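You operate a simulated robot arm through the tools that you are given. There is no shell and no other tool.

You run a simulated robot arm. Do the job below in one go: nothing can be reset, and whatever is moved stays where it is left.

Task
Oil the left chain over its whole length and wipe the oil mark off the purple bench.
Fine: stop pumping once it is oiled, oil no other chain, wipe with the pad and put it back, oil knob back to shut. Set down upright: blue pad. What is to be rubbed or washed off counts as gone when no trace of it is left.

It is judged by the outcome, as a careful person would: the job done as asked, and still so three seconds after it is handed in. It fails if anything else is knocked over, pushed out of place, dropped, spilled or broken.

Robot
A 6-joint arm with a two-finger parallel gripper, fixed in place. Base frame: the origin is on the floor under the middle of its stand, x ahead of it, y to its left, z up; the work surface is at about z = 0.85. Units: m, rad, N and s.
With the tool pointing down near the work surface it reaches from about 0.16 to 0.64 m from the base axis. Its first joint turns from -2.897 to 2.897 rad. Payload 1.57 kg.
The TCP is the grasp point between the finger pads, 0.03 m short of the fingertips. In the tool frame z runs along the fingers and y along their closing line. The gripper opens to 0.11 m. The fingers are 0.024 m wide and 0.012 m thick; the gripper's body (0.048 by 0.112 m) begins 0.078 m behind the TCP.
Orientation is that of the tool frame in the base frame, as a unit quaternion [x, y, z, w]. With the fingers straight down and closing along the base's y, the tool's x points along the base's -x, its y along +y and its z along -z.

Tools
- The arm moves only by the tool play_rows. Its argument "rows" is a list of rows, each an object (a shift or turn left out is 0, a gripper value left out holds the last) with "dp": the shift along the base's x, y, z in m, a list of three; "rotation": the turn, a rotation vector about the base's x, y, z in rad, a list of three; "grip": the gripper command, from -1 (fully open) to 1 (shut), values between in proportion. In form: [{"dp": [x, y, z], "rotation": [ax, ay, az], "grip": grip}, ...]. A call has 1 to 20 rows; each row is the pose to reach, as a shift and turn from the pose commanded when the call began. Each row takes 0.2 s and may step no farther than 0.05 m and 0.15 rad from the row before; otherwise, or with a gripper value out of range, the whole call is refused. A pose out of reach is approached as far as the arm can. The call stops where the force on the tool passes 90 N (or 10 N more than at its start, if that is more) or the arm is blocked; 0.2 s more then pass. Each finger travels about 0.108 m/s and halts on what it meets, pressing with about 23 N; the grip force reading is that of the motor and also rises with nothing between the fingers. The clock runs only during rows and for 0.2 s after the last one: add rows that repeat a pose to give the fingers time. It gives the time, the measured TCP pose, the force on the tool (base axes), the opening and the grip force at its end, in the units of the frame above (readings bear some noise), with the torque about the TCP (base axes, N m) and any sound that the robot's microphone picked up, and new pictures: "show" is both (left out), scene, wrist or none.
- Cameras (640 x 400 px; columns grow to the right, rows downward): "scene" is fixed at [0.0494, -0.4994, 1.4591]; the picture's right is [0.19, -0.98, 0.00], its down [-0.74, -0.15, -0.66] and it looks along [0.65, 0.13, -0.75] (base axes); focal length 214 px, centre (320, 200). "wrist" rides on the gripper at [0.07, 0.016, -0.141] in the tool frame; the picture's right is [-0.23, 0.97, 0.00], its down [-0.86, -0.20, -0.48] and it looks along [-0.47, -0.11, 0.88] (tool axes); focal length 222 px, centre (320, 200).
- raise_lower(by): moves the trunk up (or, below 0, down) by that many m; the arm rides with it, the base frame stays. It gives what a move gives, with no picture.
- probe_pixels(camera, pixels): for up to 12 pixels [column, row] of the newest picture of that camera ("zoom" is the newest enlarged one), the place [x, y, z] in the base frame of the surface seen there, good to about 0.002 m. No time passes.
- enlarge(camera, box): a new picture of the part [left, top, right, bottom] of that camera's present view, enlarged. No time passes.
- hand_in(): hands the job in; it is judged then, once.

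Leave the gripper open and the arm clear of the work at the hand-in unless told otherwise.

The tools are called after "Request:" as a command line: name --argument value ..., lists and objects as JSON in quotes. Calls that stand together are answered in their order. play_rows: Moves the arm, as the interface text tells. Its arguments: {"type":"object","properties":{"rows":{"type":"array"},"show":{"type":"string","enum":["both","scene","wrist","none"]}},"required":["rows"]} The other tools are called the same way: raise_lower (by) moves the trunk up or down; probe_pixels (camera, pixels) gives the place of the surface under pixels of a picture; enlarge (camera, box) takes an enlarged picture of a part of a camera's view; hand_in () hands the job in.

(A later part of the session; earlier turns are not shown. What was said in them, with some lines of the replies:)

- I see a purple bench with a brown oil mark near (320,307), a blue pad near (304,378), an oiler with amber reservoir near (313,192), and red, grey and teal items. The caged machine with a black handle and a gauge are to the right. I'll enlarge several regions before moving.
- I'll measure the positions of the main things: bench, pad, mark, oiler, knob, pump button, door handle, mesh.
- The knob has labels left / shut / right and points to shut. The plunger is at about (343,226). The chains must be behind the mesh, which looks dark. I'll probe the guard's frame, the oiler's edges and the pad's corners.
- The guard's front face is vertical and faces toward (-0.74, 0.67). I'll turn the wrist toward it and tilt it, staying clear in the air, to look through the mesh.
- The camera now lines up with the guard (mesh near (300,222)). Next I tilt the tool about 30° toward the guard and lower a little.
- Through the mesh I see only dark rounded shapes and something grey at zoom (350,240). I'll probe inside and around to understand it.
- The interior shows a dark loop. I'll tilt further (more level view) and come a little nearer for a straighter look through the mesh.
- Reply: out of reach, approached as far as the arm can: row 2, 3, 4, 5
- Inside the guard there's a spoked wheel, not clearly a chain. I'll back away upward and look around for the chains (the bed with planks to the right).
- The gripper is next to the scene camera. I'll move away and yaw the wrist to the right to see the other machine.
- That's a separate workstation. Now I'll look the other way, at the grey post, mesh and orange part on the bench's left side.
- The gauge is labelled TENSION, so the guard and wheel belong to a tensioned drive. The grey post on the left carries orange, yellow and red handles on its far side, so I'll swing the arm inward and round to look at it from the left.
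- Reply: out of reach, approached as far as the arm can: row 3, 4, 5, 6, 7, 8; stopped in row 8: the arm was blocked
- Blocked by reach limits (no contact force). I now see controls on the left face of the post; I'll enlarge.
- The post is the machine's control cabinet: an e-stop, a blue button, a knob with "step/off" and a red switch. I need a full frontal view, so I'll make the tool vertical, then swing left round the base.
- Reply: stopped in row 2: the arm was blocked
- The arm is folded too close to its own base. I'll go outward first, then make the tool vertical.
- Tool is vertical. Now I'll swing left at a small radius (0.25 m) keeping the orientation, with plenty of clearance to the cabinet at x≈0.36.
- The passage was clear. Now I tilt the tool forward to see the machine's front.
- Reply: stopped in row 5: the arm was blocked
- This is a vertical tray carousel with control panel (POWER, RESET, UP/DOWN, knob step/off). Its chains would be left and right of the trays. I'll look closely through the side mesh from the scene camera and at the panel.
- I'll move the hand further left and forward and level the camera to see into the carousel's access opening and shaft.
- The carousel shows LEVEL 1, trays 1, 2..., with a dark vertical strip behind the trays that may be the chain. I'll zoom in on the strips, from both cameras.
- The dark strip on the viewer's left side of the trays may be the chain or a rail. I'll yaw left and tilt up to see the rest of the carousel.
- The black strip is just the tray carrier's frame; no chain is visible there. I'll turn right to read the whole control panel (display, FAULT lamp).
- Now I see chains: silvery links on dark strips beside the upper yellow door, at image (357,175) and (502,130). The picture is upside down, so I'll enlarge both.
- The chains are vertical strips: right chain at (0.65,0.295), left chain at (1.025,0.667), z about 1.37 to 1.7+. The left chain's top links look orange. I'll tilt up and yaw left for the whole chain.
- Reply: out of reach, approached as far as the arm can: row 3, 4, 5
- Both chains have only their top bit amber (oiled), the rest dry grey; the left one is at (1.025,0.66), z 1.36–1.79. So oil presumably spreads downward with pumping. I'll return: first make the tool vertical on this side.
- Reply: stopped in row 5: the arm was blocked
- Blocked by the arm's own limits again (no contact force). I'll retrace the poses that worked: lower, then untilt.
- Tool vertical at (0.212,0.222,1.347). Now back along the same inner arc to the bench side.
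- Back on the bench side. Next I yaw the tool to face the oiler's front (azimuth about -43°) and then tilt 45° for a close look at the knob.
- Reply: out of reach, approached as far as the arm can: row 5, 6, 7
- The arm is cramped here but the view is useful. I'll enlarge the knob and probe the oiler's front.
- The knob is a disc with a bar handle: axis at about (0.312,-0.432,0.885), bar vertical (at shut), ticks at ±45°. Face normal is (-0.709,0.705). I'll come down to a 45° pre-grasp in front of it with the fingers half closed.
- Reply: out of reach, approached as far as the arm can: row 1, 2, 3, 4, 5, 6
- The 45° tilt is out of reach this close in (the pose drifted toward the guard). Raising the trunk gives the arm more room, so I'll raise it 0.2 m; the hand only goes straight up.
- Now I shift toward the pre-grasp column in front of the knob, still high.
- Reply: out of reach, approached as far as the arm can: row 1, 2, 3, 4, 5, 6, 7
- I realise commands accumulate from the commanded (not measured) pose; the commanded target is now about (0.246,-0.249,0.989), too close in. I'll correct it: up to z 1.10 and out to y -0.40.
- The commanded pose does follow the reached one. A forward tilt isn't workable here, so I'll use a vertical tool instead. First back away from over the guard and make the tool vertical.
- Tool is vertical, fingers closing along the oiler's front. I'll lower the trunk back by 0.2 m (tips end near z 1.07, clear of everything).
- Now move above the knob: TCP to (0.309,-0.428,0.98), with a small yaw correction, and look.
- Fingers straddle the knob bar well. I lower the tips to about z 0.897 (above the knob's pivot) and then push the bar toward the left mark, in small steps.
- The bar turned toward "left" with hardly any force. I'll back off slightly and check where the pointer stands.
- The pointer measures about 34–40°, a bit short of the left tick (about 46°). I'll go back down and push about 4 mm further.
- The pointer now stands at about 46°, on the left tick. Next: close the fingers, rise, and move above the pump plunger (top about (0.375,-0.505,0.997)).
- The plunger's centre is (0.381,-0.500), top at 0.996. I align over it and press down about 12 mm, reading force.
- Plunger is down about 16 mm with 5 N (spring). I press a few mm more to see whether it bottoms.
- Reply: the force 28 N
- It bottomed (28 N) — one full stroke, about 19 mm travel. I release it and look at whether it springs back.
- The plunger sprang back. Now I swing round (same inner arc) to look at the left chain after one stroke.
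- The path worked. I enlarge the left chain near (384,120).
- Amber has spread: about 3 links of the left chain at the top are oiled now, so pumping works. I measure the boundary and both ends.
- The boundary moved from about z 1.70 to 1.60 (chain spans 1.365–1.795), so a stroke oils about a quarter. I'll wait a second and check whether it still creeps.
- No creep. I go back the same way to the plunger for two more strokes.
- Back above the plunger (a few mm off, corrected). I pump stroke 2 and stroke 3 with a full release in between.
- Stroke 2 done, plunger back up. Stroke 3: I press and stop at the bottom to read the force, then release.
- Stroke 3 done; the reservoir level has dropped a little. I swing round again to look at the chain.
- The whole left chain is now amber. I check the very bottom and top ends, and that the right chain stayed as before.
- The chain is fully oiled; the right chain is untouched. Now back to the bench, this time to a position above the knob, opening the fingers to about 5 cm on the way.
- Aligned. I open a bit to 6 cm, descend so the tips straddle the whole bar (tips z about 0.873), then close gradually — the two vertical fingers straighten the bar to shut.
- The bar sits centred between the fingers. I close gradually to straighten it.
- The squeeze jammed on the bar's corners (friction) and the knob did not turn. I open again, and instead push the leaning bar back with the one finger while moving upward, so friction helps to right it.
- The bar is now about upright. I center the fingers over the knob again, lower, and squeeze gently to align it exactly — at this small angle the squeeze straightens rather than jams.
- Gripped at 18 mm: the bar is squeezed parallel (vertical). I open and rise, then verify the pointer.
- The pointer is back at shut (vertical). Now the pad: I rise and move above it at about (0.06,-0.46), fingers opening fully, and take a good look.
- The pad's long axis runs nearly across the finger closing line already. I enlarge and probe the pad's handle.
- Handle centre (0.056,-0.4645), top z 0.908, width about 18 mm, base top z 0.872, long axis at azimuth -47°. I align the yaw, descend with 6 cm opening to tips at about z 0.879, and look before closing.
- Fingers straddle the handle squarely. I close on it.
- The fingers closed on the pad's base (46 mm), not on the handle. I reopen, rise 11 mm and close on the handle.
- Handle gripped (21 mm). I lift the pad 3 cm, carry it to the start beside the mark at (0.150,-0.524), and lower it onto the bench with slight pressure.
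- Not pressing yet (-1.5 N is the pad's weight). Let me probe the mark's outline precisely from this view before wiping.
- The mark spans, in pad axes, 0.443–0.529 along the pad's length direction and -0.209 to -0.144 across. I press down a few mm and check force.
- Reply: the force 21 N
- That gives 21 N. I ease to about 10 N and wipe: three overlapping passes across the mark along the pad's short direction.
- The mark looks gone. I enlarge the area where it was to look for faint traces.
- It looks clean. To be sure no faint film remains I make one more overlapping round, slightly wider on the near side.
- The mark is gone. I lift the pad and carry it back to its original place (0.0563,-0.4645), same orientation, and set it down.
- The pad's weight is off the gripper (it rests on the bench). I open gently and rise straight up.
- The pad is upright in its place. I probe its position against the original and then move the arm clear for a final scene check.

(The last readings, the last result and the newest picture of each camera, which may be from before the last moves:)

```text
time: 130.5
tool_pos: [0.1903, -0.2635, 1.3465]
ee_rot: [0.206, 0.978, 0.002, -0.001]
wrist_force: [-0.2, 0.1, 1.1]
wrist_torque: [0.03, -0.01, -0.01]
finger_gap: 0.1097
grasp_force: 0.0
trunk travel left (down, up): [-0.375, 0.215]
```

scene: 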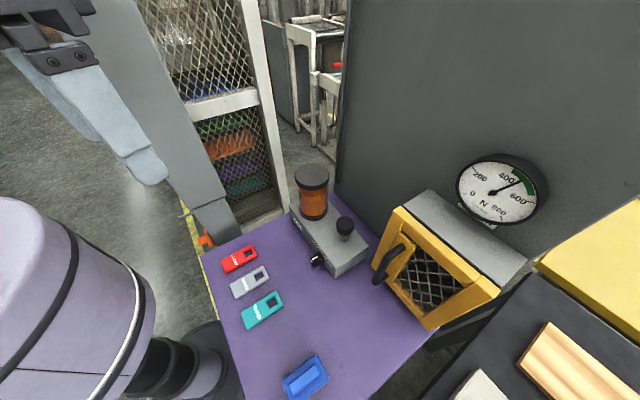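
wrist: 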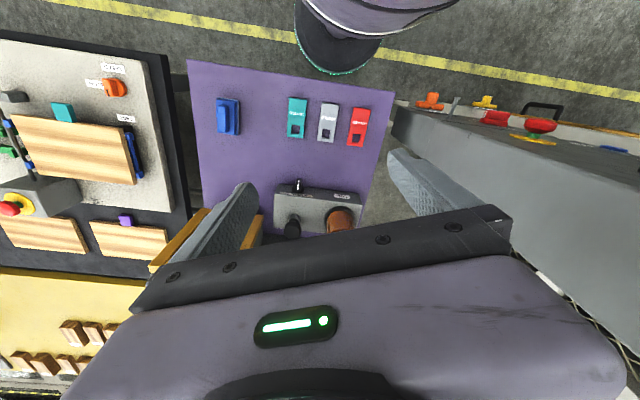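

Pad is back within 1–2 mm. I check the bench for traces, the knob, and the pad in enlarged views.

Request:
enlarge --camera "scene" --box '[270, 270, 370, 340]'

Request:
enlarge --camera "scene" --box '[285, 210, 385, 280]'

Request:
enlarge --camera "scene" --box '[190, 230, 390, 400]'

Request:
enlarge --camera "wrist" --box '[190, 60, 400, 240]'

```text
5.71 times, centred on (320, 305) of scene
```

zoom: 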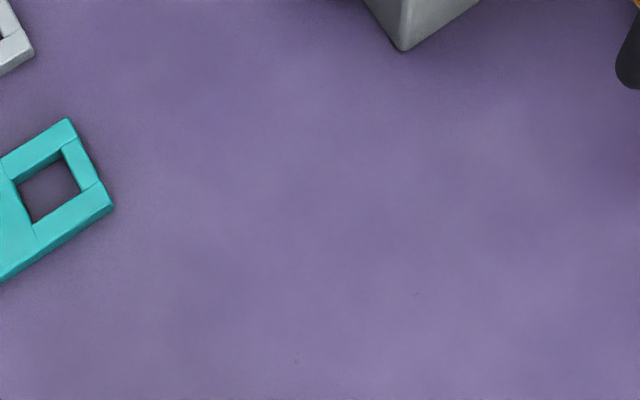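

```text
5.71 times, centred on (335, 245) of scene
```

zoom: 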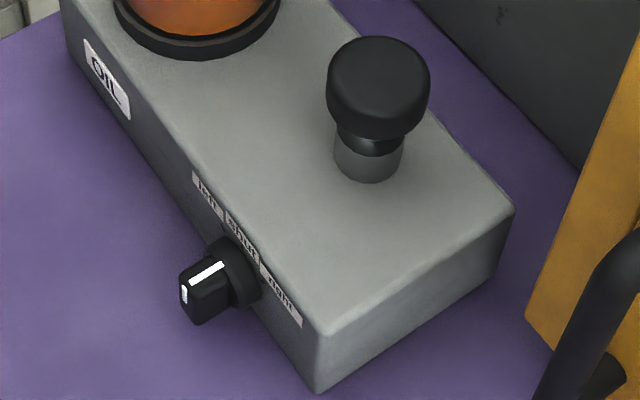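

```text
2.35 times, centred on (290, 315) of scene
```

zoom: 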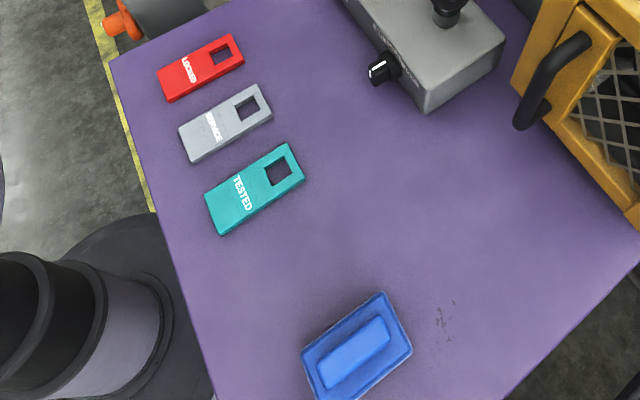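

```text
2.22 times, centred on (295, 150) of wrist
```

zoom: 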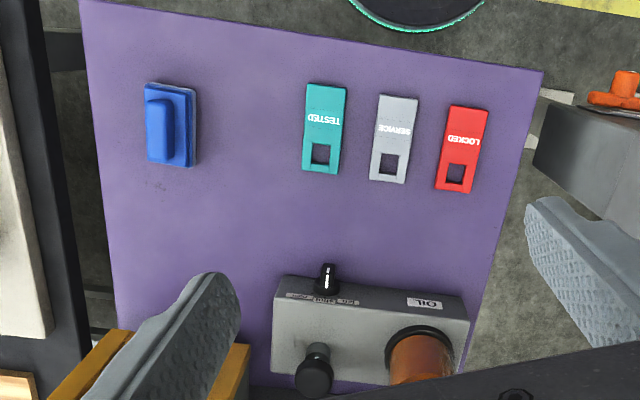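

Everything checks out. The bench shows no trace of the mark and the knob points to shut. The pad is upright in its original spot, the left chain was amber over its full length, and the right chain is unchanged. The gripper is open and the arm is clear, so I hand in.

Request:
hand_in

```text
The job is handed in.
```

The left chain is oiled over its whole length and the oil mark is off the purple bench. The job is handed in; no verdict came back with the hand-in.

- **Chain:** I turned the oil knob to "left" and pumped three full strokes. After the third, every visible link of the left chain was amber, so I stopped. The lower links of the right chain, the only part in view after pumping, were still grey and dry.
- **Knob:** It is back at "shut". My first try at turning it back, by squeezing the knob between the fingers, jammed without moving it. I then pushed it upright with one finger and checked that it pointed straight at the mark.
- **Mark:** I wiped it with the blue pad in two rounds. Enlarged pictures from both cameras show no trace left.
- **Pad:** It is upright in its original place, to within a few millimetres.

The arm is clear of the work with the gripper open. The final pictures show the tags and the guard unmoved.
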